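You operate a simulated robot arm through the tools that you are given. There is no shell and no other tool. Be economical: measure what you need, move in short steps, check, and stop when the job is done.

You are at the controls of a simulated robot arm. One attempt, no reset.

JOB
Fetch the green marker and set it in the blue crate. Put the black wedge on the top of the blue cart. Take the grease brush and put it on the top of the steel bench. Take the yellow tag on the top of the grey bench and put it away on the middle shelf of the open wire rack. Take the brake caliper on the top of the steel bench and put it away on the middle shelf of the open wire rack. Take the orange wedge and put it on the shelf under the steel bench. Put the yellow buffer that says "52" from the top of the steel bench on top of the brown tall carton there and the yellow buffer labelled "23" on top of the red strip. Fetch the blue bin labelled "No. 53" from the top of the steel bench and set it on the clear end of the packing bench. Take the blue hose end from the top of the steel bench and put it in the blue tray under the bench. Turn the right gold knob to 5. Shut the black drawer. Put the white bottle on the top of the steel bench away on the lower shelf of the white table. Pull the black cart drawer open. Do these in any order. Set down upright: brake caliper, white bottle.

Only the result counts: the job must be done as asked and must still hold three seconds after the hand-in. Knocking over, shifting, dropping, spilling or breaking anything else fails it.

ROBOT AND FRAMES
A 6-joint arm with a two-finger gripper on a trunk, on a base that drives. Base frame: it is fixed to the floor where the robot stands at the start and does not move with it; the origin is under the middle of the robot, x ahead of it, y to its left, z up; the surface under the hand at the start is at about z = 880. Units: mm, degrees, N and s.
Its first joint turns from -166.0 to 166.0 degrees. Places, roughly: black cart drawer [-4200, -1900, 800]; black drawer [500, 2600, 800]; black wedge (12x7x7 cm) [-900, -2900, 300]; blue bin [1000, 2500, 1000]; blue crate (30x20x9 cm) [700, 3300, 900]; blue hose end (3x3x4 cm) [700, 2100, 900]; blue tray under the bench (26x18x5 cm) [700, -700, 200]; brake caliper [1000, 1250, 1000]; clear end of the packing bench [-1500, 5500, 900]; grease brush (3x3x12 cm) [500, -800, 1000]; green marker [500, 0, 1000]; lower shelf of the white table [900, 3300, 200]; middle shelf of the open wire rack [-4300, 1900, 1000]; orange wedge (12x7x7 cm) [900, 1900, 900]; red strip (13x6x5 cm) [900, 1700, 900]; right gold knob [600, 2000, 1000]; shelf under the steel bench [900, 2000, 300]; tall carton [1000, 2000, 1000]; top of the blue cart [-2300, -2800, 900]; top of the steel bench [800, 2000, 900]; white bottle [750, 2750, 1000]; yellow buffer [1000, 2250, 1000]; yellow tag [750, -750, 1000]. Payload 2.45 kg.
The TCP is the grasp point between the finger pads, 20 mm short of the fingertips. In the tool frame z runs along the fingers and y along their closing line. The gripper opens to 140 mm. The gripper's body begins 168 mm behind the TCP.
Orientation is told as [roll, pitch, yaw] about the base's x, y, z axes, in that order, counted from this pose: with the fingers straight down and closing along the base's y, the tool's x points along the base's -x, its y along +y and its z along -z.

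CONTROLS
- The arm moves only by the tool play_rows. Its argument "commands" is a list of rows, each an object of numbers (a shift or turn left out is 0, a gripper value left out holds the last): "jaw": the gripper command, from -1 (shut) to 1 (fully open), values between in proportion; "dx", "dy", "dz": the shift along the tool's x, y, z in mm; "ax", "ay", "az": the turn, a rotation vector about the tool's x, y, z in degrees. In form: [{"jaw": .., "dx": .., "dy": .., "dz": .., "ax": .., "ay": .., "az": ..}, ...]. A call has 1 to 8 rows; each row shifts and turns the commanded pose from where the row before left it, along the tool's axes as they then stand. Each row takes 0.2 s and may step no farther than 50 mm and 8.6 degrees from the row before; otherwise, or with a gripper value out of range, the whole call is refused. A pose out of reach is approached as far as the arm can. The call stops where the force on the tool passes 40 N (or 10 N more than at its start, if that is more) or the arm is blocked; 0.2 s more then pass. The fingers move at their own pace (about 45 mm/s each) and stop on an object; they squeeze with about 38 N. The grip force told is the motor's: it shows also when the fingers shut on nothing. Time passes only in rows, and 0.2 s behind the last, so rows that do not move let the fingers close. It gives the time, the measured TCP pose, the force on the tool (base axes), the opening and the grip force at its end, in the units of the frame above (readings bear some noise), with the torque about the TCP (base axes, N m) and any sound that the robot's microphone picked up.
- Cameras (640 x 400 px; columns grow to the right, rows downward): "scene" is now at [-113.9, 124.1, 1151.8]; the picture's right is [-0.56, -0.83, 0.00], its down [-0.20, 0.14, -0.97] and it looks along [0.80, -0.55, -0.25] (base axes); focal length 263 px, centre (320, 200). "wrist" rides on the gripper at [78, 11, -209] in the tool frame; the picture's right is [-0.14, 0.99, 0.00], its down [-0.92, -0.13, -0.37] and it looks along [-0.36, -0.05, 0.93] (tool axes); focal length 280 px, centre (320, 200).
- camera(camera): a new picture of that camera. The clock stands still meanwhile.
- steer(legs): drives the robot by 1 to 6 legs, each [ahead, left, turn to the left] in mm, mm and degrees, along the robot's own axes; the way and the turn of a leg run together, so that a leg with both is an arc; at most 1500 mm and 180 degrees a leg. The arm and the cameras ride along, it lands a little off, and it stops where it bumps. It gives what a move gives.
- aim_head(pan, tilt): turns the head with the scene camera to pan (to the left, within 143 degrees either way) and tilt (down, from -29 to 69), counted from straight ahead of the robot. It gives what a move gives.
- locate(camera, pixels): for up to 12 pixels [column, row] of the newest picture of that camera ("zoom" is the newest enlarged one), the place [x, y, z] in the base frame of the surface seen there, good to about 2 mm. The clock stands still meanwhile.
- inspect(camera, box): a new picture of the part [left, top, right, bottom] of that camera's present view, enlarged. The clock stands still meanwhile.
- hand_in(): hands the job in; it is judged then, once.

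Keep the steps short. Do not move on a guess: measure, check each grasp and each placing, and mend mistakes. In all there are 385 turns and 360 pictures (those below and enlarged ones count). Leave the gripper open and the arm clear of the work at the hand-in unless told otherwise, and finish with a single line.

The tools are called by a JSON object that holds its "method" and its "body". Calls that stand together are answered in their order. play_rows: Moves the arm, as the interface text tells. Its arguments: {"type":"object","properties":{"commands":{"type":"array"}},"required":["commands"]} The other tools are called the same way: steer (legs) drives the base; aim_head (pan, tilt) turns the head that bears the scene camera; camera (camera) takes a picture; locate (camera, pixels) gives the place of the surface under pixels of a picture; inspect (camera, box) takes an enlarged picture of a part of a camera's view; hand_in () hands the job in.

At the start:

```text
clock: 0.0
tcp_pos: [542.2, -316.6, 1150.1]
ee_rot: [-0.1, 0.0, 0.0]
ft_force: [0.3, -0.3, 0.4]
torque: [-0.02, 0.02, -0.01]
finger_gap: 139.8
grip_force: 0.1
robot x, y, heading: [0.2, -1.1, -0.0]
head pan, tilt: [-34.3, 14.2]
```

scene: 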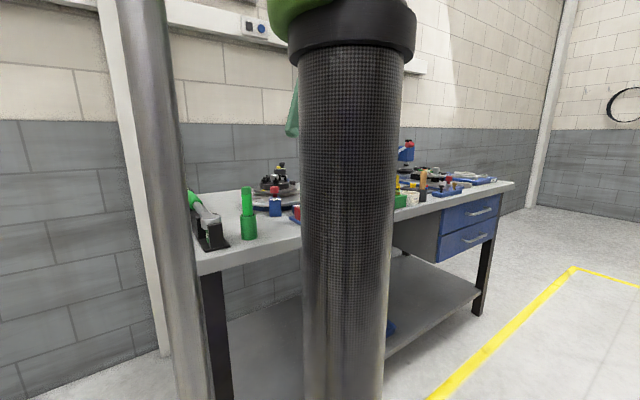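
wrist: 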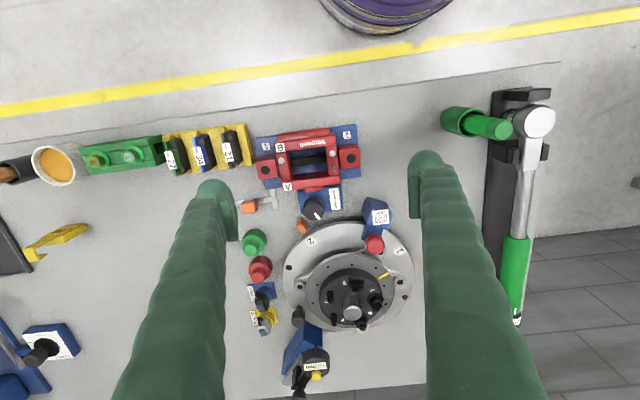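

I start by measuring the green marker and things around it in the first wrist picture (marker at about (465,120)-(495,127)), and the possible tag and brush at the left.

{"method": "locate", "body": {"camera": "wrist", "pixels": [[458, 120], [470, 122], [500, 127], [485, 126], [445, 120], [540, 120], [55, 165], [15, 170], [60, 240], [400, 170], [520, 280], [50, 345]]}}

{"method": "inspect", "body": {"camera": "wrist", "box": [0, 80, 320, 400]}}

{"method": "inspect", "body": {"camera": "scene", "box": [390, 120, 530, 220]}}

```text
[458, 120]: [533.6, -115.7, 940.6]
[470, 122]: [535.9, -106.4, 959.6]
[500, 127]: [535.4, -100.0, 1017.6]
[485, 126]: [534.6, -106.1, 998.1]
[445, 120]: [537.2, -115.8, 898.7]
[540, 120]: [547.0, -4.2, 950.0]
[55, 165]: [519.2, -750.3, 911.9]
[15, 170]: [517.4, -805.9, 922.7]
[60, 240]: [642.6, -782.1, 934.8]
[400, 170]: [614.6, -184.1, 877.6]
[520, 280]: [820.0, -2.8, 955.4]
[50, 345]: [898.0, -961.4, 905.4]
```

```text
1.25 times, centred on (160, 240) of wrist
```

zoom: 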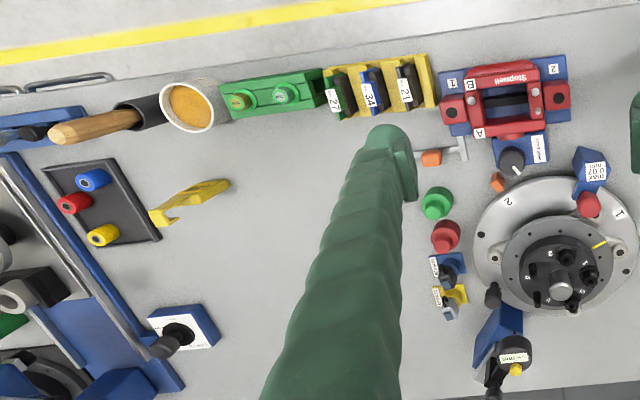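

```text
4.00 times, centred on (460, 170) of scene
```

zoom: 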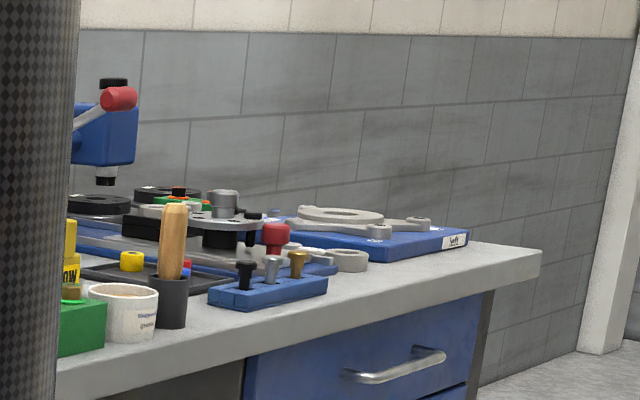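

The green marker stands at about (536,-108), top near z 1020. I move above it (tool dy +205) and look again.

{"method": "play_rows", "body": {"commands": [{"jaw": 0.2, "dy": 50}, {"dy": 50}, {"dy": 50}, {"dy": 50}, {"dy": 8}, {}]}}

{"method": "camera", "body": {"camera": "wrist"}}

{"method": "camera", "body": {"camera": "scene"}}

```text
clock: 1.4
tcp_pos: [542.3, -107.9, 1149.0]
ee_rot: [0.0, -0.1, 0.0]
ft_force: [0.0, 0.2, 0.3]
torque: [-0.03, 0.02, 0.0]
finger_gap: 84.0
grip_force: 0.1
robot x, y, heading: [0.5, -0.1, 0.1]
head pan, tilt: [-34.3, 14.2]
```

```text
355 pictures are left
```

wrist: 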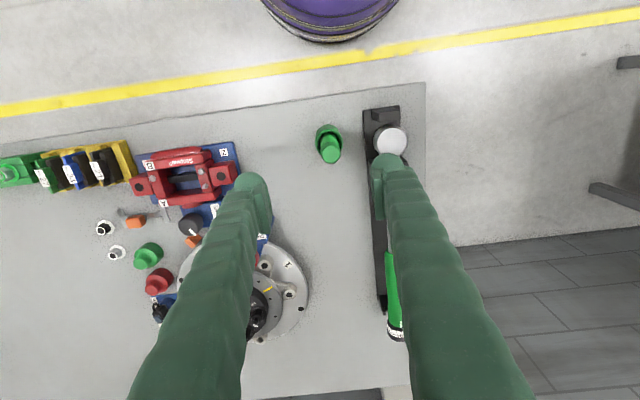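

```text
354 pictures are left
```

scene: 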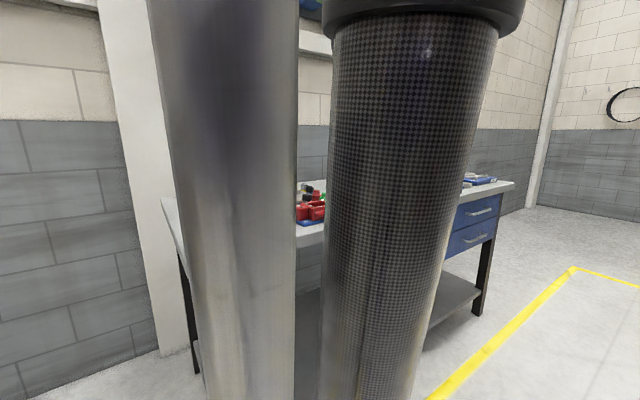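

I locate the marker's top/body and the edge of the torque-wrench holder.

{"method": "locate", "body": {"camera": "wrist", "pixels": [[330, 155], [320, 150], [339, 152], [330, 160], [318, 130], [340, 130], [328, 127], [364, 130], [374, 148], [366, 110]]}}

{"method": "inspect", "body": {"camera": "wrist", "box": [280, 90, 440, 190]}}

```text
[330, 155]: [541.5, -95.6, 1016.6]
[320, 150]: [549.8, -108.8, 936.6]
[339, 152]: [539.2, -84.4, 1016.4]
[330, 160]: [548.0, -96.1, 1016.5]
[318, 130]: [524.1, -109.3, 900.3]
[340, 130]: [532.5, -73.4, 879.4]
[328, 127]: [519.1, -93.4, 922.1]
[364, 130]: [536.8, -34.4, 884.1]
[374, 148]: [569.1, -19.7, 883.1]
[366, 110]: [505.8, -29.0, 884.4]
```

```text
4.00 times, centred on (360, 140) of wrist
```

zoom: 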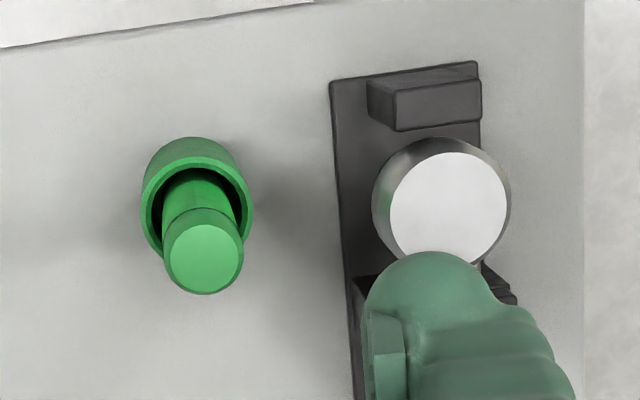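

The marker is a thin stick (Ø about 22) standing in a green cup (rim z≈942). I centre on (541,-95), narrow the jaw, and descend to z 985 to grip only the stick.

{"method": "play_rows", "body": {"commands": [{"jaw": -0.3, "dy": 13, "dx": 1}, {}, {}, {"dz": 45}, {"dz": 45}, {"dz": 40}, {"dz": 34}, {}]}}

{"method": "camera", "body": {"camera": "wrist"}}

```text
clock: 3.2
tcp_pos: [541.2, -95.1, 986.3]
ee_rot: [-0.1, 0.0, 0.0]
ft_force: [0.6, -0.4, -0.6]
torque: [0.02, -0.01, 0.01]
finger_gap: 48.8
grip_force: 0.1
robot x, y, heading: [0.8, -0.7, -0.2]
head pan, tilt: [-34.3, 14.2]
```

```text
352 pictures are left
```

wrist: 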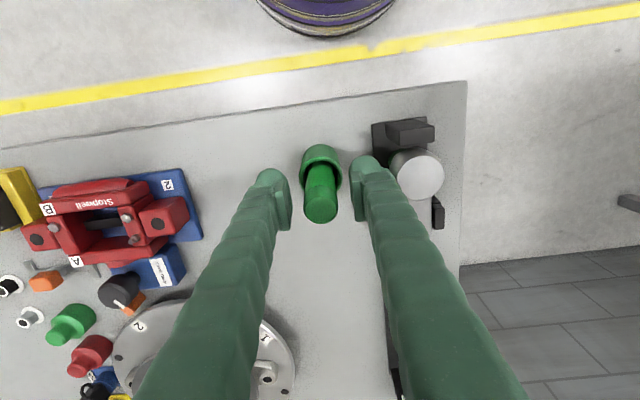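

Well centred. I close and then raise straight up.

{"method": "play_rows", "body": {"commands": [{"jaw": -1}, {}, {}, {}]}}

{"method": "play_rows", "body": {"commands": [{"dz": -25}, {"dz": -40}, {"dz": -45}, {"dz": -45}, {"dz": -45}, {"dz": -45}, {"dz": -45}]}}

{"method": "camera", "body": {"camera": "wrist"}}

```text
clock: 4.2
tcp_pos: [540.7, -95.2, 986.0]
ee_rot: [0.1, 0.0, -0.1]
ft_force: [0.7, -0.6, 0.5]
torque: [0.01, -0.04, -0.02]
finger_gap: 22.2
grip_force: 38.3
robot x, y, heading: [1.3, -0.9, -0.3]
head pan, tilt: [-34.3, 14.2]
```

```text
clock: 5.8
tcp_pos: [540.5, -94.7, 1277.4]
ee_rot: [0.0, 0.0, 0.0]
ft_force: [0.2, 0.0, -0.2]
torque: [0.0, -0.04, 0.01]
finger_gap: 21.6
grip_force: 38.1
robot x, y, heading: [-0.4, -3.0, -0.2]
head pan, tilt: [-34.3, 14.2]
```

```text
351 pictures are left
```

wrist: 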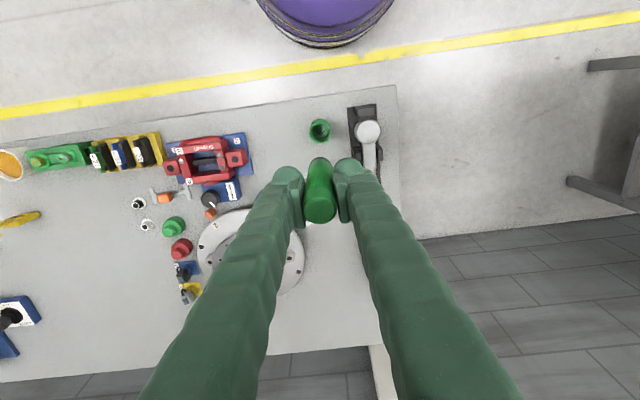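

The marker is out, the cup stays. I look at what lies to the left and check that purple round thing near the top of the picture.

{"method": "locate", "body": {"camera": "wrist", "pixels": [[325, 20], [290, 10], [370, 10], [630, 65], [600, 190]]}}

{"method": "aim_head", "body": {"pan": 75, "tilt": 18}}

{"method": "camera", "body": {"camera": "scene"}}

```text
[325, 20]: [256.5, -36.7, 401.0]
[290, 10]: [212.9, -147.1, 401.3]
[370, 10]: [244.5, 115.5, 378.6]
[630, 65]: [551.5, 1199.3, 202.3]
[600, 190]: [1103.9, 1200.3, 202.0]
```

```text
clock: 7.7
tcp_pos: [540.7, -96.4, 1275.6]
ee_rot: [0.0, 0.0, 0.0]
ft_force: [-0.4, 0.2, -0.9]
torque: [0.01, 0.01, 0.01]
finger_gap: 22.1
grip_force: 37.9
robot x, y, heading: [3.5, -0.5, 0.1]
head pan, tilt: [75.0, 18.0]
```

```text
350 pictures are left
```

scene: 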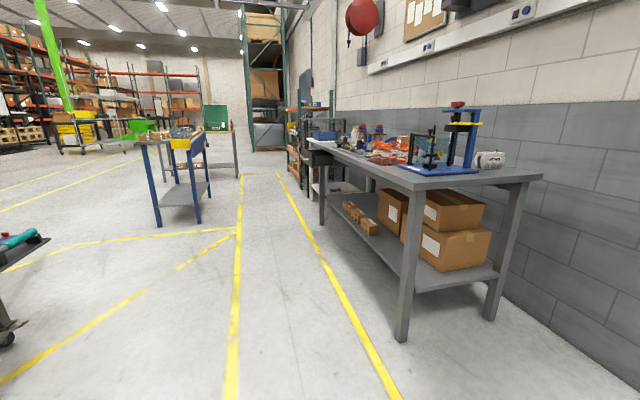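

Purple is the robot's own base. I check clearance of the blue cart on the left: its nearest leg and top.

{"method": "locate", "body": {"camera": "scene", "pixels": [[160, 225], [200, 222], [205, 135], [238, 178], [330, 225], [405, 340], [320, 195], [40, 240], [240, 250], [290, 200]]}}

{"method": "inspect", "body": {"camera": "scene", "box": [130, 80, 350, 220]}}

```text
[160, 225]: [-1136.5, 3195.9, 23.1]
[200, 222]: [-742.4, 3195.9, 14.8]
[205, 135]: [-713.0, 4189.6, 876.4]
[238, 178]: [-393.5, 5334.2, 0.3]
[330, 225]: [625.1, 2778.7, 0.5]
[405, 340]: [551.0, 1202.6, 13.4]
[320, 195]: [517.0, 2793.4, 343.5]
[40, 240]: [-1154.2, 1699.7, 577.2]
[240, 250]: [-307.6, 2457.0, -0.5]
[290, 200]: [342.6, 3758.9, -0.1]
```

```text
2.86 times, centred on (240, 150) of scene
```

zoom: 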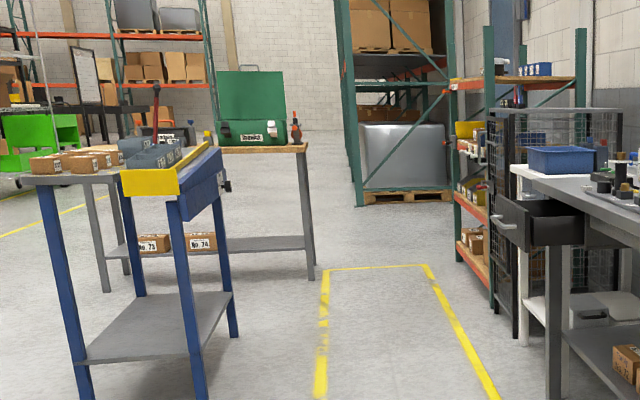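

The aisle (x from -390 to 350) is clear. I back off 200 mm and drive left to y ≈ 3250.

{"method": "steer", "body": {"legs": [[-220, 0, 0], [0, 1500, 0], [0, 1500, 0], [0, 250, 0]]}}

{"method": "aim_head", "body": {"pan": 0, "tilt": 30}}

{"method": "camera", "body": {"camera": "scene"}}

{"method": "camera", "body": {"camera": "wrist"}}

```text
clock: 24.9
tcp_pos: [274.7, 3175.9, 1275.9]
ee_rot: [0.0, 0.1, 1.7]
ft_force: [-0.3, -0.2, -0.5]
torque: [0.01, -0.01, 0.0]
finger_gap: 21.6
grip_force: 38.1
robot x, y, heading: [-270.5, 3255.9, 1.5]
head pan, tilt: [75.0, 18.0]
```

```text
clock: 26.3
tcp_pos: [274.6, 3175.7, 1275.9]
ee_rot: [-0.1, 0.0, 1.7]
ft_force: [0.7, -0.2, -0.3]
torque: [0.02, 0.03, 0.0]
finger_gap: 21.8
grip_force: 38.2
robot x, y, heading: [-269.7, 3262.5, 1.9]
head pan, tilt: [0.0, 30.0]
```

```text
348 pictures are left
```

scene: 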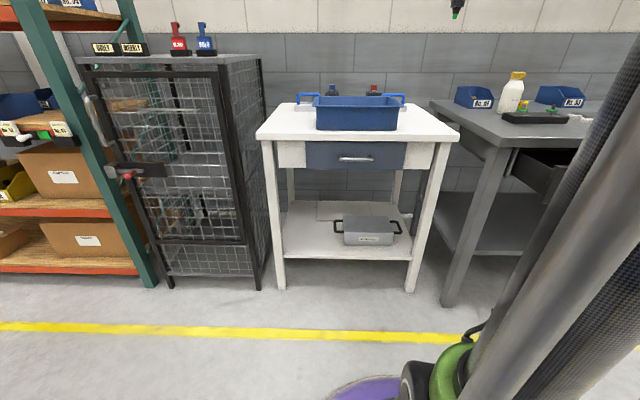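

```text
347 pictures are left
```

wrist: 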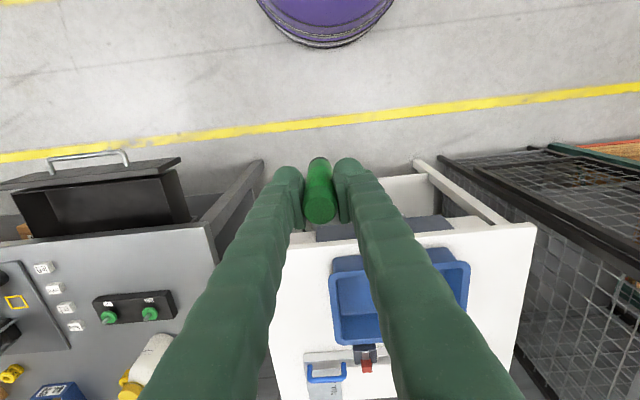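

I see the blue crate on the white table (scene (358,112)), open black drawer, white bottle (513,92). I locate crate corners, table shelf, bottle and drawer.

{"method": "locate", "body": {"camera": "wrist", "pixels": [[335, 265], [465, 268], [340, 340], [395, 300], [90, 155], [100, 175], [180, 165], [145, 355], [128, 385]]}}

{"method": "locate", "body": {"camera": "scene", "pixels": [[318, 110], [398, 110], [358, 128], [300, 240], [340, 208], [312, 215], [400, 250], [380, 228], [355, 145], [262, 138], [450, 140], [278, 285]]}}

```text
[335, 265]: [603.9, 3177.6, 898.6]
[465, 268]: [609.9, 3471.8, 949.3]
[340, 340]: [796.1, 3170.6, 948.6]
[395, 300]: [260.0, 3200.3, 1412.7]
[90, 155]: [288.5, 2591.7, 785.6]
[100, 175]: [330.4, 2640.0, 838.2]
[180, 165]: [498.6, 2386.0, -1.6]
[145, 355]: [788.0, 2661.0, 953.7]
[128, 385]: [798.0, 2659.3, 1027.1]
```

```text
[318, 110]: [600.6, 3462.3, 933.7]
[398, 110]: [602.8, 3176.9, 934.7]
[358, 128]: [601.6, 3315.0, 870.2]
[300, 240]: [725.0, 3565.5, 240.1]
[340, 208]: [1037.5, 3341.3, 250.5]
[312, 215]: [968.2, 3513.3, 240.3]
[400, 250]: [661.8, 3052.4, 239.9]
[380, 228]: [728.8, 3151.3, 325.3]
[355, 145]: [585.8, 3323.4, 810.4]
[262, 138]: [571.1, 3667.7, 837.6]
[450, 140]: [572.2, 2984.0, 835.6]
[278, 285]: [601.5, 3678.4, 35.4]
```

Crate spans x 600–800, y 3175–3465, rim z 950, floor ≈ 870. I drive 330 mm closer.

{"method": "steer", "body": {"legs": [[330, 0, -1.8]]}}

{"method": "aim_head", "body": {"pan": 0, "tilt": 45}}

{"method": "camera", "body": {"camera": "wrist"}}

{"method": "camera", "body": {"camera": "scene"}}

```text
clock: 28.5
tcp_pos: [602.4, 3163.4, 1274.9]
ee_rot: [0.1, 0.1, -0.1]
ft_force: [0.4, -0.4, -0.7]
torque: [0.05, 0.03, -0.01]
finger_gap: 21.8
grip_force: 38.3
robot x, y, heading: [57.8, 3256.8, 0.1]
head pan, tilt: [0.0, 30.0]
```

```text
clock: 29.3
tcp_pos: [600.6, 3163.5, 1275.5]
ee_rot: [0.0, -0.1, 0.0]
ft_force: [0.6, 0.2, -0.9]
torque: [-0.01, 0.0, 0.0]
finger_gap: 21.9
grip_force: 38.3
robot x, y, heading: [62.4, 3261.0, -0.3]
head pan, tilt: [0.0, 45.0]
```

```text
346 pictures are left
```

wrist: 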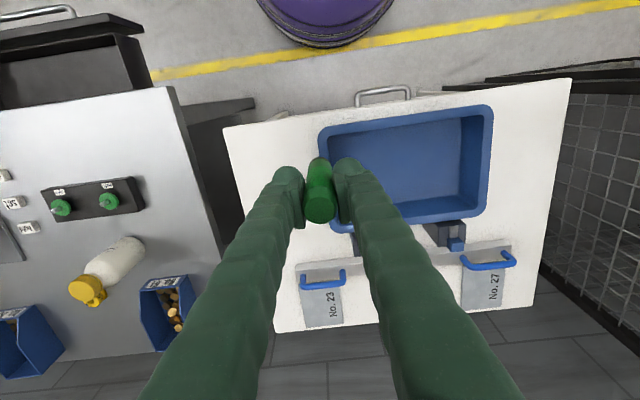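

```text
345 pictures are left
```

scene: 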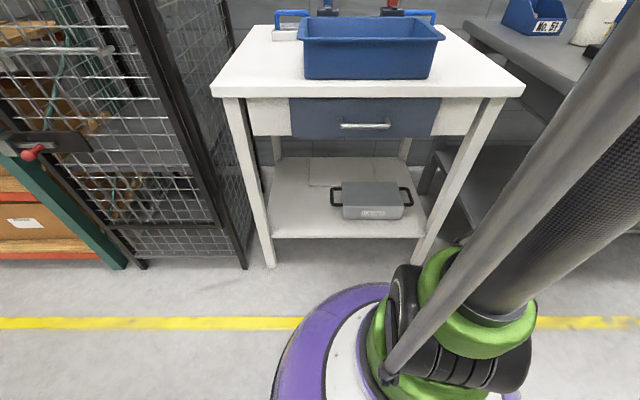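

Crate empty. Move TCP above it to (695,3355), then tilt 40° so the marker lies along the crate's length.

{"method": "play_rows", "body": {"commands": [{"dy": 45, "dx": -20}, {"dy": 45, "dx": -20}, {"dy": 45, "dx": -20}, {"dy": 45, "dx": -20}, {"dy": 10, "dx": -15}]}}

{"method": "play_rows", "body": {"commands": [{"ax": 8}, {"ax": 8}, {"ax": 8}, {"ax": 8}, {"ax": 8}, {}]}}

{"method": "camera", "body": {"camera": "wrist"}}

{"method": "camera", "body": {"camera": "scene"}}

```text
clock: 30.5
tcp_pos: [696.2, 3354.2, 1275.8]
ee_rot: [0.0, 0.1, -0.1]
ft_force: [0.0, 0.0, -0.9]
torque: [0.02, -0.03, 0.01]
finger_gap: 21.7
grip_force: 38.3
robot x, y, heading: [53.5, 3256.8, -0.4]
head pan, tilt: [0.0, 45.0]
```

```text
clock: 31.9
tcp_pos: [695.7, 3352.1, 1276.3]
ee_rot: [-40.0, 0.0, -0.1]
ft_force: [0.5, -0.2, -0.8]
torque: [-0.01, 0.0, 0.03]
finger_gap: 21.9
grip_force: 38.2
robot x, y, heading: [60.4, 3258.6, -0.2]
head pan, tilt: [0.0, 45.0]
```

```text
344 pictures are left
```

wrist: 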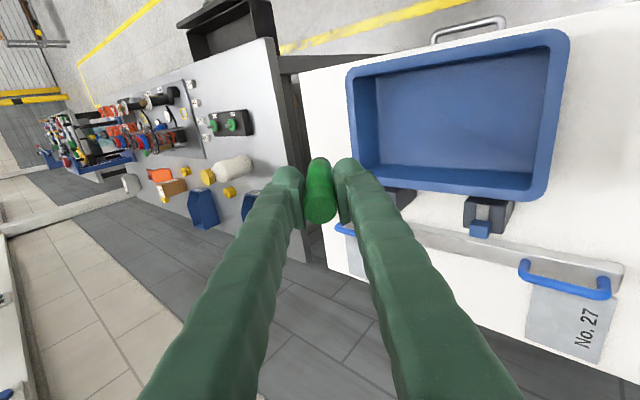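

```text
343 pictures are left
```

scene: 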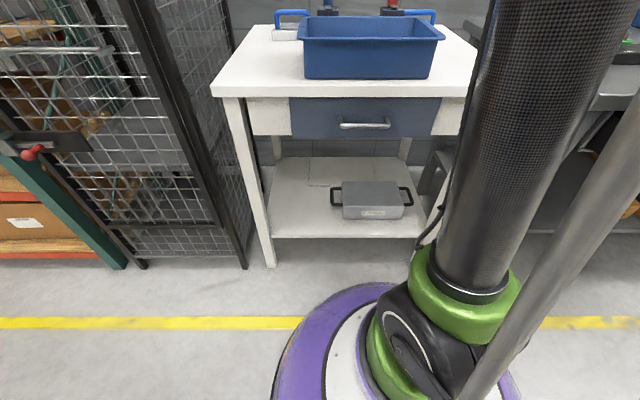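

Now straight down 300 mm (tool dz 38.3, dy 32.1 per row).

{"method": "play_rows", "body": {"commands": [{"dz": 38.3, "dy": 32.1}, {"dz": 38.3, "dy": 32.1}, {"dz": 38.3, "dy": 32.1}, {"dz": 38.3, "dy": 32.1}, {"dz": 38.3, "dy": 32.1}, {"dz": 30.6, "dy": 25.7}]}}

{"method": "play_rows", "body": {"commands": [{"dz": 7.7, "dy": 6.4}, {"dz": 7.7, "dy": 6.4}, {"dz": 7.7, "dy": 6.4}, {"dz": 7.7, "dy": 6.4}]}}

{"method": "camera", "body": {"camera": "wrist"}}

```text
clock: 33.3
tcp_pos: [696.4, 3353.0, 985.7]
ee_rot: [-40.0, 0.0, -0.1]
ft_force: [-0.2, 0.0, 0.6]
torque: [0.04, -0.01, 0.01]
finger_gap: 22.0
grip_force: 37.5
robot x, y, heading: [61.5, 3261.6, -0.1]
head pan, tilt: [0.0, 45.0]
```

```text
clock: 34.3
tcp_pos: [695.6, 3353.8, 945.5]
ee_rot: [-40.0, -0.1, -0.1]
ft_force: [0.3, 0.5, -0.7]
torque: [0.0, -0.02, 0.02]
finger_gap: 21.7
grip_force: 37.9
robot x, y, heading: [60.2, 3257.5, 0.2]
head pan, tilt: [0.0, 45.0]
```

```text
342 pictures are left
```

wrist: 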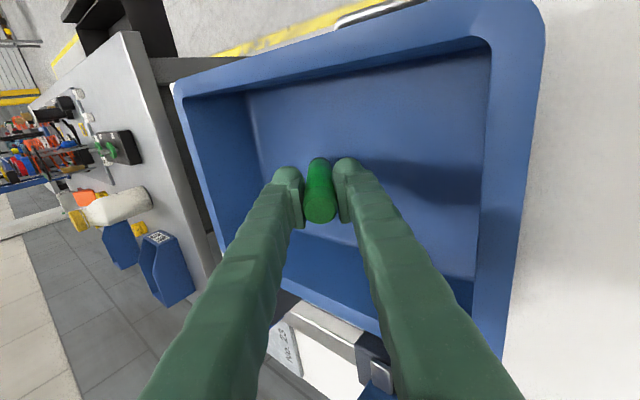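

No contact yet; lower in 6 mm steps (to z ≈ 915 at most).

{"method": "play_rows", "body": {"commands": [{"dz": 6, "dy": 5}, {"dz": 6, "dy": 5}, {"dz": 5, "dy": 4}]}}

{"method": "locate", "body": {"camera": "wrist", "pixels": [[320, 120], [270, 130], [300, 255]]}}

```text
clock: 35.1
tcp_pos: [694.8, 3354.4, 924.5]
ee_rot: [-40.0, -0.1, -0.1]
ft_force: [-0.2, 12.4, 35.1]
torque: [-1.83, 0.01, 0.0]
finger_gap: 28.0
grip_force: 38.0
robot x, y, heading: [58.6, 3257.5, -0.0]
head pan, tilt: [0.0, 45.0]
```

```text
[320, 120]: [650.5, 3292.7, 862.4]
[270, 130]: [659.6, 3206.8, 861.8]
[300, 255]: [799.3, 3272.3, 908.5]
```

The marker's end is on the crate floor (35 N). Release and rise.

{"method": "play_rows", "body": {"commands": [{"jaw": -0.3}, {}, {}, {"dz": -38.3, "dy": -32.1}, {"dz": -38.3, "dy": -32.1}, {"dz": -38.3, "dy": -32.1}, {"dz": -38.3, "dy": -32.1}, {}]}}

{"method": "camera", "body": {"camera": "wrist"}}

```text
clock: 36.9
tcp_pos: [696.0, 3353.4, 1122.7]
ee_rot: [-40.0, 0.0, -0.1]
ft_force: [1.0, -0.5, 0.3]
torque: [0.02, 0.05, 0.02]
finger_gap: 49.0
grip_force: 0.1
robot x, y, heading: [60.4, 3258.8, -0.4]
head pan, tilt: [0.0, 45.0]
```

```text
341 pictures are left
```

wrist: 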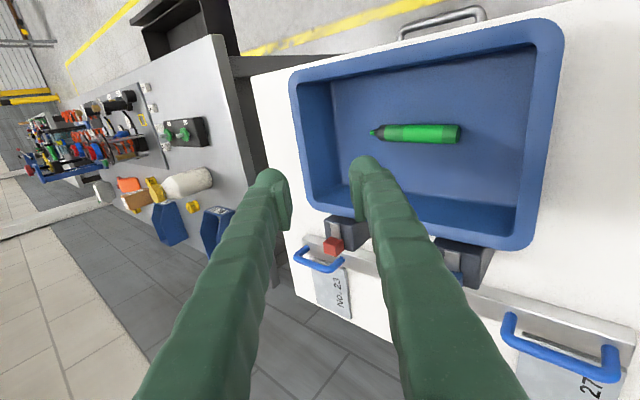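

The marker lies in the crate. I straighten the tool, rise, and look at the steel bench's end (white bottle, drawer).

{"method": "play_rows", "body": {"commands": [{"ax": -8, "jaw": 0.5}, {"ax": -8}, {"ax": -8}, {"ax": -8}, {"ax": -8}, {"dz": -50}, {"dz": -50}, {"dz": -50}]}}

{"method": "steer", "body": {"legs": [[-430, 0, 0], [0, -700, 0]]}}

{"method": "aim_head", "body": {"pan": 0, "tilt": 25}}

{"method": "camera", "body": {"camera": "scene"}}

{"method": "camera", "body": {"camera": "wrist"}}

```text
clock: 38.7
tcp_pos: [694.6, 3352.3, 1276.2]
ee_rot: [-0.1, 0.1, -0.1]
ft_force: [-0.3, 0.2, -0.7]
torque: [0.02, -0.03, 0.02]
finger_gap: 105.0
grip_force: 0.0
robot x, y, heading: [59.0, 3258.4, -0.1]
head pan, tilt: [0.0, 45.0]
```

```text
clock: 44.7
tcp_pos: [267.0, 2655.8, 1274.6]
ee_rot: [0.1, 0.0, 0.3]
ft_force: [-0.3, 0.2, 0.2]
torque: [-0.03, 0.01, 0.01]
finger_gap: 104.9
grip_force: 0.0
robot x, y, heading: [-365.0, 2557.9, 0.1]
head pan, tilt: [0.0, 45.0]
```

```text
clock: 45.6
tcp_pos: [267.5, 2656.8, 1274.7]
ee_rot: [-0.1, 0.1, 0.3]
ft_force: [-0.2, -0.6, 0.3]
torque: [0.02, -0.02, -0.02]
finger_gap: 105.2
grip_force: 0.0
robot x, y, heading: [-368.5, 2559.0, 0.4]
head pan, tilt: [0.0, 25.0]
```

```text
340 pictures are left
```

scene: 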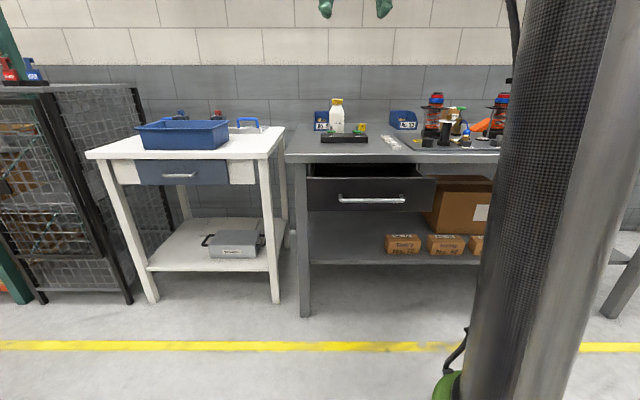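

```text
339 pictures are left
```

wrist: 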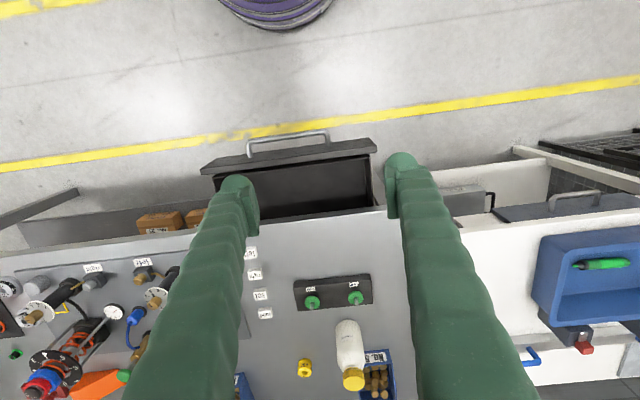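

I measure the drawer's face/handle, bench front, and the bottle.

{"method": "locate", "body": {"camera": "scene", "pixels": [[372, 199], [330, 188], [420, 188], [365, 185], [365, 206], [372, 150], [336, 128], [337, 103], [335, 115], [344, 138], [320, 125], [302, 170]]}}

{"method": "locate", "body": {"camera": "wrist", "pixels": [[290, 145], [290, 155], [210, 165], [370, 147], [330, 222], [353, 380], [348, 340], [355, 360], [305, 368], [333, 292], [375, 365]]}}

{"method": "inspect", "body": {"camera": "scene", "box": [280, 80, 440, 220]}}

```text
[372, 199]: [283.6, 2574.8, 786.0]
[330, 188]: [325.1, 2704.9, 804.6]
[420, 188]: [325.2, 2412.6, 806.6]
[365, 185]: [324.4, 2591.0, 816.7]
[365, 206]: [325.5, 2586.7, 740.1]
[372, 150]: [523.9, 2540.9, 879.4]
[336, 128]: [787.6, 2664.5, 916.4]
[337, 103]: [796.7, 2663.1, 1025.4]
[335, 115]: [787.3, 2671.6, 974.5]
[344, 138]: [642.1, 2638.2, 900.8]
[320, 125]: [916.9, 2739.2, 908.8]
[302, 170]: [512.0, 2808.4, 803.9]
```

```text
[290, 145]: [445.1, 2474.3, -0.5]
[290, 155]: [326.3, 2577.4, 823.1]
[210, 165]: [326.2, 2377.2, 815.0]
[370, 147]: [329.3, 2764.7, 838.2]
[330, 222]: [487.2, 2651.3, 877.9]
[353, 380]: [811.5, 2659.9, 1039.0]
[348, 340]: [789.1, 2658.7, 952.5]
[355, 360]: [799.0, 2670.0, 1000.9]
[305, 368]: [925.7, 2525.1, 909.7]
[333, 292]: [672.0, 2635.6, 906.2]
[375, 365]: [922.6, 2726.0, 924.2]
```

```text
2.86 times, centred on (360, 150) of scene
```

zoom: 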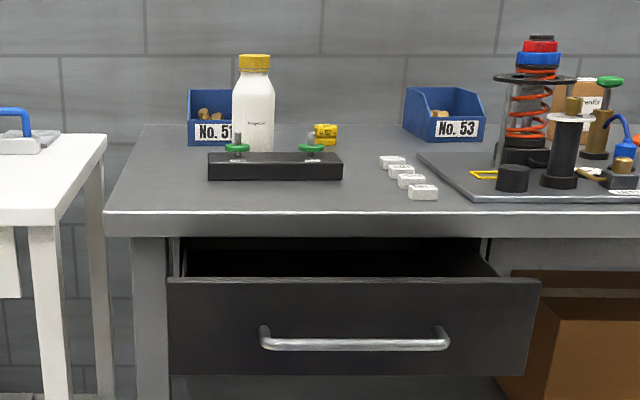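

Drawer face at x 325, handle at x 283, z 786, centre y ≈ 2575. I shut the jaw, move in front of the handle (x 215) and go down to z 790.

{"method": "play_rows", "body": {"commands": [{"jaw": -1, "dx": 30, "dy": -40}, {"dx": 22, "dy": -42}, {"dz": 50}, {"dz": 50}, {"dz": 50}, {"dz": 50}, {"dz": 50}, {"dz": 50}]}}

{"method": "play_rows", "body": {"commands": [{"dz": 50}, {"dz": 50}, {"dz": 50}, {"dz": 35}, {}]}}

{"method": "camera", "body": {"camera": "wrist"}}

```text
clock: 47.4
tcp_pos: [215.4, 2575.0, 973.8]
ee_rot: [0.0, 0.0, 0.3]
ft_force: [-0.5, -0.3, -0.4]
torque: [0.01, 0.03, -0.01]
finger_gap: 0.0
grip_force: 29.6
robot x, y, heading: [-364.9, 2558.1, 0.2]
head pan, tilt: [0.0, 25.0]
```

```text
clock: 48.6
tcp_pos: [215.4, 2573.8, 788.0]
ee_rot: [0.0, 0.0, 0.3]
ft_force: [0.0, 0.0, -1.2]
torque: [-0.01, -0.01, 0.0]
finger_gap: 0.0
grip_force: 29.3
robot x, y, heading: [-365.5, 2560.0, 0.4]
head pan, tilt: [0.0, 25.0]
```

```text
337 pictures are left
```

wrist: 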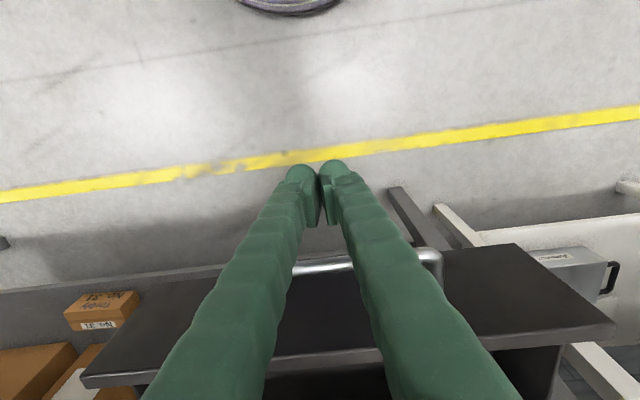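

In front of the handle. Push along +x in 30 mm steps.

{"method": "play_rows", "body": {"commands": [{"dx": -30}, {"dx": -25}, {"dx": -25}, {"dx": -25}, {"dx": -25}, {"dx": -25}, {"dx": -25}]}}

{"method": "play_rows", "body": {"commands": [{"dx": -15}, {"dx": -12}, {"dx": -10}, {"dx": -8}, {"dx": -6}, {"dx": -5}]}}

{"method": "camera", "body": {"camera": "wrist"}}

```text
clock: 50.2
tcp_pos: [394.5, 2575.9, 788.9]
ee_rot: [0.0, 0.0, 0.2]
ft_force: [0.5, 0.0, -0.5]
torque: [0.01, 0.0, -0.02]
finger_gap: 0.0
grip_force: 29.4
robot x, y, heading: [-369.0, 2558.1, 0.6]
head pan, tilt: [0.0, 25.0]
```

```text
clock: 51.0
tcp_pos: [424.2, 2575.2, 789.3]
ee_rot: [0.0, 0.5, 0.3]
ft_force: [-10.6, 0.3, 2.7]
torque: [-0.09, 0.04, 0.0]
finger_gap: 6.0
grip_force: 29.4
robot x, y, heading: [-369.2, 2558.1, 0.3]
head pan, tilt: [0.0, 25.0]
stopped in row 3: the force on the tool passed its limit at 57 N (the readings are from after the stop); the commanded pose is now the measured one
```

```text
336 pictures are left
```

wrist: 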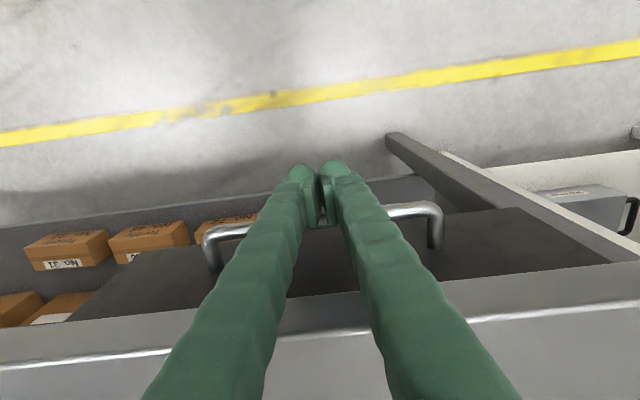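

Stopped hard at 57 N: probably fully shut. Back off, rise and check with the scene camera.

{"method": "play_rows", "body": {"commands": [{"dx": 40}, {"dx": 40}, {"dz": -50}, {"dz": -50}, {"dz": -50}, {"dz": -50}, {"dz": -50}, {"dz": -50}]}}

{"method": "camera", "body": {"camera": "scene"}}

{"method": "locate", "body": {"camera": "scene", "pixels": [[330, 180], [400, 180], [302, 180], [372, 176], [372, 170], [372, 166]]}}

{"method": "inspect", "body": {"camera": "scene", "box": [280, 80, 440, 220]}}

```text
clock: 52.8
tcp_pos: [346.5, 2574.4, 1091.4]
ee_rot: [0.0, 0.4, 0.3]
ft_force: [0.5, 0.8, 0.7]
torque: [0.03, 0.01, 0.0]
finger_gap: 0.1
grip_force: 29.7
robot x, y, heading: [-366.1, 2558.6, 0.3]
head pan, tilt: [0.0, 25.0]
```

```text
335 pictures are left
```

scene: 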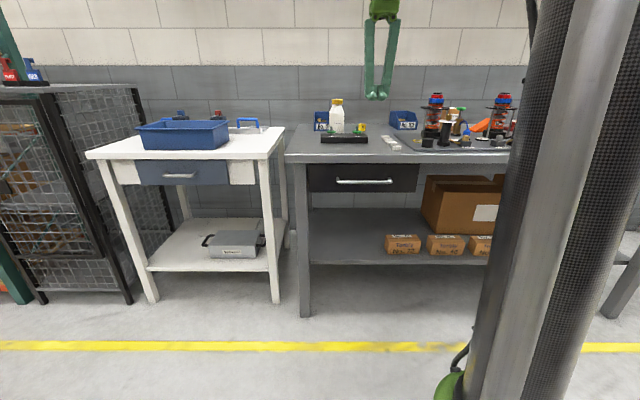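

```text
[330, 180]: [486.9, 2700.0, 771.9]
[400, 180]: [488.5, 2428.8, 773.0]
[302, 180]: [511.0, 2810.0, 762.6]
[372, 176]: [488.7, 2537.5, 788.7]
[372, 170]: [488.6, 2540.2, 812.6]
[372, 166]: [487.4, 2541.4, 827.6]
```

```text
2.86 times, centred on (360, 150) of scene
```

zoom: 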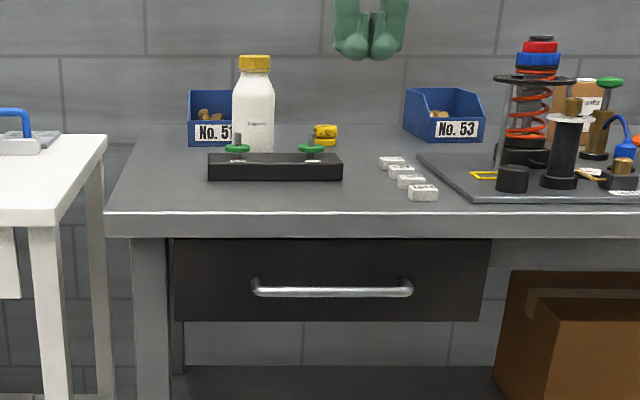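

The drawer face is flush with the bench edge (x 488): shut. Next the white bottle at about (820,2664): I open the jaw, rise, drive ahead 410 mm, and tilt the tool 56° forward so the bottle can later go onto the low shelf upright.

{"method": "play_rows", "body": {"commands": [{"jaw": 0.5, "dz": -50}, {"dz": -50}, {"dz": -30}]}}

{"method": "steer", "body": {"legs": [[420, 0, 0]]}}

{"method": "camera", "body": {"camera": "wrist"}}

```text
clock: 53.6
tcp_pos: [348.3, 2574.1, 1219.4]
ee_rot: [0.0, 0.4, 0.3]
ft_force: [-0.2, 0.2, -1.3]
torque: [0.05, 0.01, 0.0]
finger_gap: 69.8
grip_force: 0.1
robot x, y, heading: [-368.8, 2559.7, 0.2]
head pan, tilt: [0.0, 25.0]
```

```text
clock: 56.2
tcp_pos: [772.3, 2577.9, 1219.5]
ee_rot: [0.0, 0.4, 0.4]
ft_force: [-0.1, 0.2, 0.9]
torque: [0.0, -0.03, 0.0]
finger_gap: 104.8
grip_force: 0.0
robot x, y, heading: [53.0, 2562.1, 0.6]
head pan, tilt: [0.0, 25.0]
```

```text
333 pictures are left
```

wrist: 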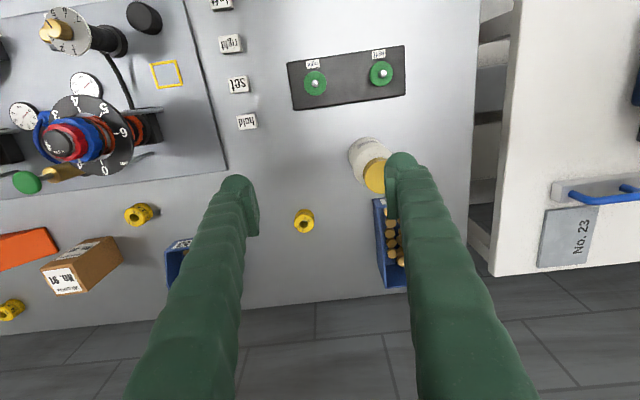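

I locate bottle cap and body, knobs and bin, so as to place the tool.

{"method": "locate", "body": {"camera": "wrist", "pixels": [[375, 177], [365, 178], [382, 190], [365, 150], [350, 155], [385, 145], [382, 70], [318, 80], [382, 215], [303, 222], [303, 233], [385, 205]]}}

```text
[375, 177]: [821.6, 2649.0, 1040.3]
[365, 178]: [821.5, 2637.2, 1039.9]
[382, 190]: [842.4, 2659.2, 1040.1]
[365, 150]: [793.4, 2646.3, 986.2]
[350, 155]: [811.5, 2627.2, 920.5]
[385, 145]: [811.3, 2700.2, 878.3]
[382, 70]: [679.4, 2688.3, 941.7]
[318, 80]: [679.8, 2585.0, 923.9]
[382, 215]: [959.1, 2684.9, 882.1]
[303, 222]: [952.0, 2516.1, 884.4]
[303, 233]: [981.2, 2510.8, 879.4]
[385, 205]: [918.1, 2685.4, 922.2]
```

Bottle axis ≈ (822,2658), cap top z 1040. Move above it and tilt forward 56°.

{"method": "play_rows", "body": {"commands": [{"dx": -25, "dy": 40}, {"dx": -23, "dy": 40}, {"ay": -8}, {"ay": -8}, {"ay": -8}, {"ay": -8}, {"ay": -8}, {"ay": -8}]}}

{"method": "play_rows", "body": {"commands": [{"ay": -8}, {}]}}

{"method": "camera", "body": {"camera": "wrist"}}

{"method": "camera", "body": {"camera": "scene"}}

```text
clock: 58.0
tcp_pos: [820.4, 2658.3, 1218.8]
ee_rot: [0.0, -47.8, 0.3]
ft_force: [-0.3, -0.2, -0.4]
torque: [-0.04, 0.03, 0.01]
finger_gap: 104.8
grip_force: 0.0
robot x, y, heading: [55.5, 2562.2, 0.3]
head pan, tilt: [0.0, 25.0]
```

```text
clock: 58.6
tcp_pos: [820.0, 2658.0, 1219.9]
ee_rot: [0.0, -55.6, 0.3]
ft_force: [0.1, 0.0, -0.1]
torque: [0.01, -0.02, 0.0]
finger_gap: 105.0
grip_force: 0.0
robot x, y, heading: [58.3, 2560.4, 0.6]
head pan, tilt: [0.0, 25.0]
```

```text
332 pictures are left
```

wrist: 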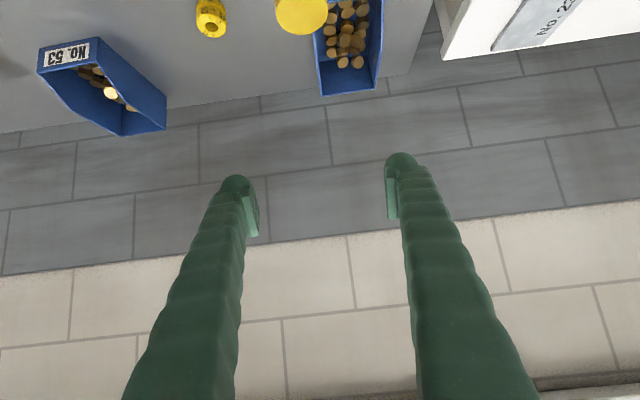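

```text
331 pictures are left
```

scene: 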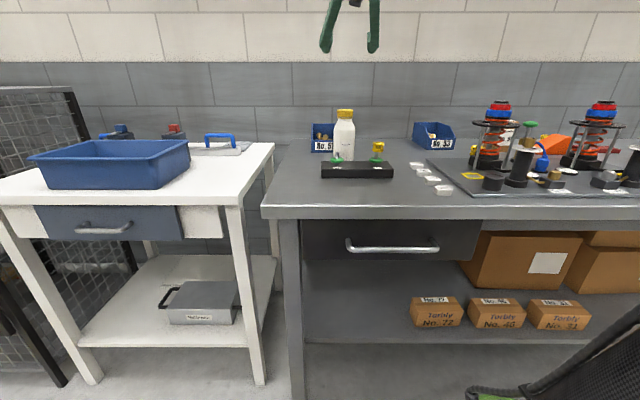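

I verify the bottle's position from the scene camera once more.

{"method": "locate", "body": {"camera": "scene", "pixels": [[345, 112], [339, 115], [353, 115], [335, 140], [345, 140], [355, 140], [311, 130], [333, 135]]}}

```text
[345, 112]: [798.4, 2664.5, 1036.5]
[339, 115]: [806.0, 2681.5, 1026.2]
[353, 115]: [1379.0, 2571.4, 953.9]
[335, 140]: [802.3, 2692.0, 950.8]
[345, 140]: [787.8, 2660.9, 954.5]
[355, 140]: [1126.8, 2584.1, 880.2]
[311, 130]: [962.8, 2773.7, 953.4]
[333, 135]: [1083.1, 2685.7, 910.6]
```

Bottle axis (821,2661), radius 33. Straight down to z 955 in tool terms (dz .565, dx .825), jaw 105 mm wide straddling it.

{"method": "play_rows", "body": {"commands": [{"dy": 3, "dx": 37, "dz": 25}, {"dx": 37, "dz": 25}, {"dx": 37, "dz": 25}, {"dx": 37, "dz": 25}]}}

{"method": "camera", "body": {"camera": "wrist"}}

{"method": "camera", "body": {"camera": "scene"}}

```text
clock: 59.6
tcp_pos: [819.3, 2658.9, 1040.4]
ee_rot: [-0.1, -55.5, 0.4]
ft_force: [0.1, 0.6, 0.1]
torque: [0.0, 0.0, 0.01]
finger_gap: 105.0
grip_force: 0.0
robot x, y, heading: [56.5, 2564.5, 0.1]
head pan, tilt: [0.0, 25.0]
```

```text
330 pictures are left
```

wrist: 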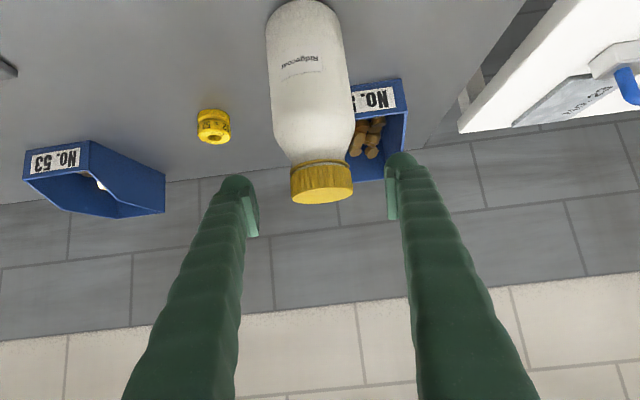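

```text
329 pictures are left
```

scene: 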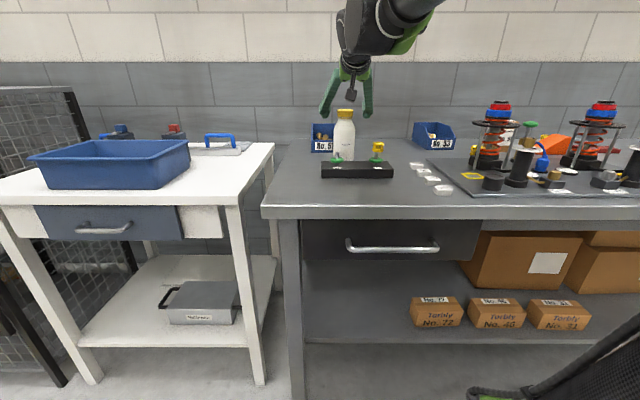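

Well centred. Go down another 85 mm.

{"method": "play_rows", "body": {"commands": [{"dx": 30, "dz": 20.5}, {"dx": 25, "dz": 17}, {"dx": 15, "dz": 10.5}, {}]}}

{"method": "camera", "body": {"camera": "wrist"}}

{"method": "inspect", "body": {"camera": "scene", "box": [260, 60, 460, 200]}}

```text
clock: 60.6
tcp_pos: [819.3, 2660.3, 957.2]
ee_rot: [0.1, -55.6, 0.3]
ft_force: [-0.3, 0.0, 0.4]
torque: [0.0, 0.03, 0.04]
finger_gap: 105.0
grip_force: 0.1
robot x, y, heading: [54.8, 2565.0, 0.3]
head pan, tilt: [0.0, 25.0]
```

```text
328 pictures are left
```

wrist: 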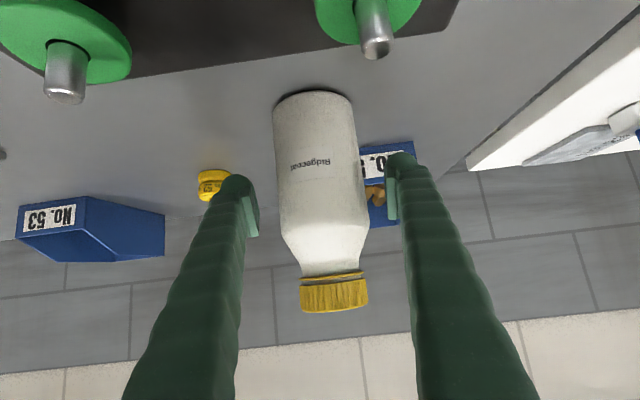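

```text
2.86 times, centred on (360, 130) of scene
```

zoom: 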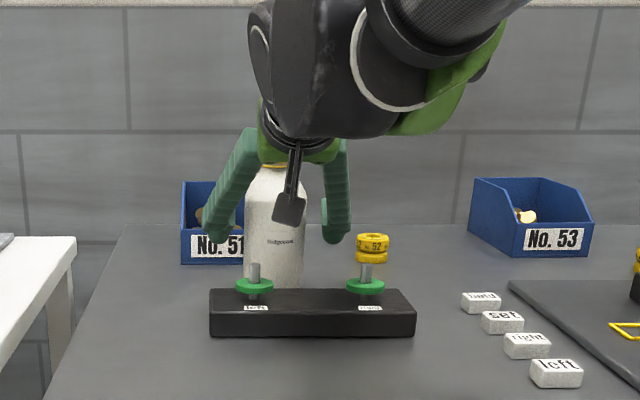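

Straddled nicely. Close on the bottle and lift.

{"method": "play_rows", "body": {"commands": [{"jaw": -1}, {}, {}, {}, {}]}}

{"method": "play_rows", "body": {"commands": [{"dx": -33, "dz": -22.6}, {"dx": -37, "dz": -25.4}, {"dx": -37, "dz": -25.4}, {"dx": -37, "dz": -25.4}, {"dx": -37, "dz": -25.4}]}}

{"method": "camera", "body": {"camera": "wrist"}}

```text
clock: 61.8
tcp_pos: [818.5, 2658.5, 957.9]
ee_rot: [0.1, -55.5, 0.3]
ft_force: [0.7, 0.4, 1.7]
torque: [-0.09, -0.03, 0.04]
finger_gap: 68.7
grip_force: 38.1
robot x, y, heading: [52.0, 2560.5, 0.4]
head pan, tilt: [0.0, 25.0]
```

```text
clock: 63.0
tcp_pos: [818.5, 2660.5, 1176.4]
ee_rot: [0.1, -55.7, 0.3]
ft_force: [-0.5, 1.0, -1.7]
torque: [0.0, 0.0, -0.02]
finger_gap: 68.9
grip_force: 38.3
robot x, y, heading: [55.8, 2561.8, 0.2]
head pan, tilt: [0.0, 25.0]
```

```text
326 pictures are left
```

wrist: 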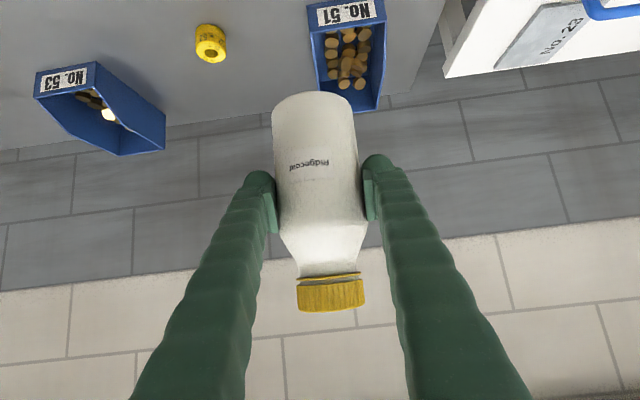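

Bottle held upright. Drive back 300, left 820 to stand before the white table.

{"method": "steer", "body": {"legs": [[-300, 0, 0], [0, 830, 0]]}}

{"method": "aim_head", "body": {"pan": 0, "tilt": 40}}

{"method": "camera", "body": {"camera": "scene"}}

```text
clock: 69.0
tcp_pos: [515.6, 3485.8, 1175.6]
ee_rot: [0.1, -55.6, 0.2]
ft_force: [0.3, -0.1, -2.8]
torque: [0.0, 0.04, 0.01]
finger_gap: 68.6
grip_force: 38.2
robot x, y, heading: [-248.8, 3388.0, 0.1]
head pan, tilt: [0.0, 25.0]
```

```text
clock: 69.8
tcp_pos: [515.1, 3486.1, 1176.4]
ee_rot: [0.1, -55.6, 0.1]
ft_force: [-0.4, 0.0, -2.1]
torque: [-0.01, -0.01, 0.0]
finger_gap: 68.7
grip_force: 38.0
robot x, y, heading: [-249.7, 3389.7, 0.2]
head pan, tilt: [0.0, 40.0]
```

```text
325 pictures are left
```

scene: 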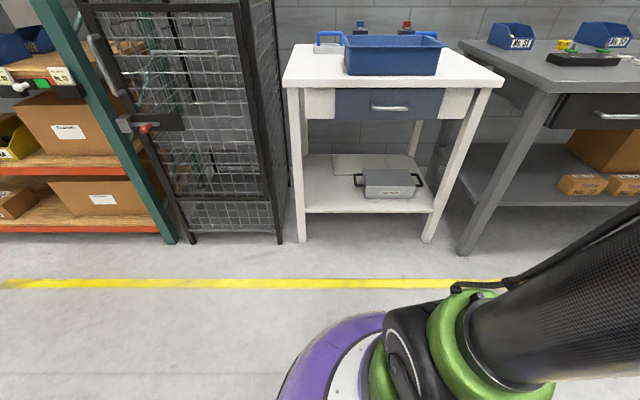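

I locate the free part of the shelf and the bottom of the drawer/apron.

{"method": "locate", "body": {"camera": "scene", "pixels": [[320, 200], [330, 210], [340, 185], [356, 185], [340, 165], [312, 215], [385, 115], [318, 117], [388, 105], [298, 130], [365, 190], [300, 240]]}}

```text
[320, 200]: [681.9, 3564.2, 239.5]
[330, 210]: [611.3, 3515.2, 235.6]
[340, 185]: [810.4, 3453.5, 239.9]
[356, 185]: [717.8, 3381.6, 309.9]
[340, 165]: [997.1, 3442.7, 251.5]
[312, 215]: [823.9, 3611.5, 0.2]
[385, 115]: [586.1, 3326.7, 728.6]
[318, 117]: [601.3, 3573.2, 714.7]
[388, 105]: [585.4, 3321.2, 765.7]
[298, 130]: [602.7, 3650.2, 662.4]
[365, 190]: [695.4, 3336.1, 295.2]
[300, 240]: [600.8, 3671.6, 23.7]
```

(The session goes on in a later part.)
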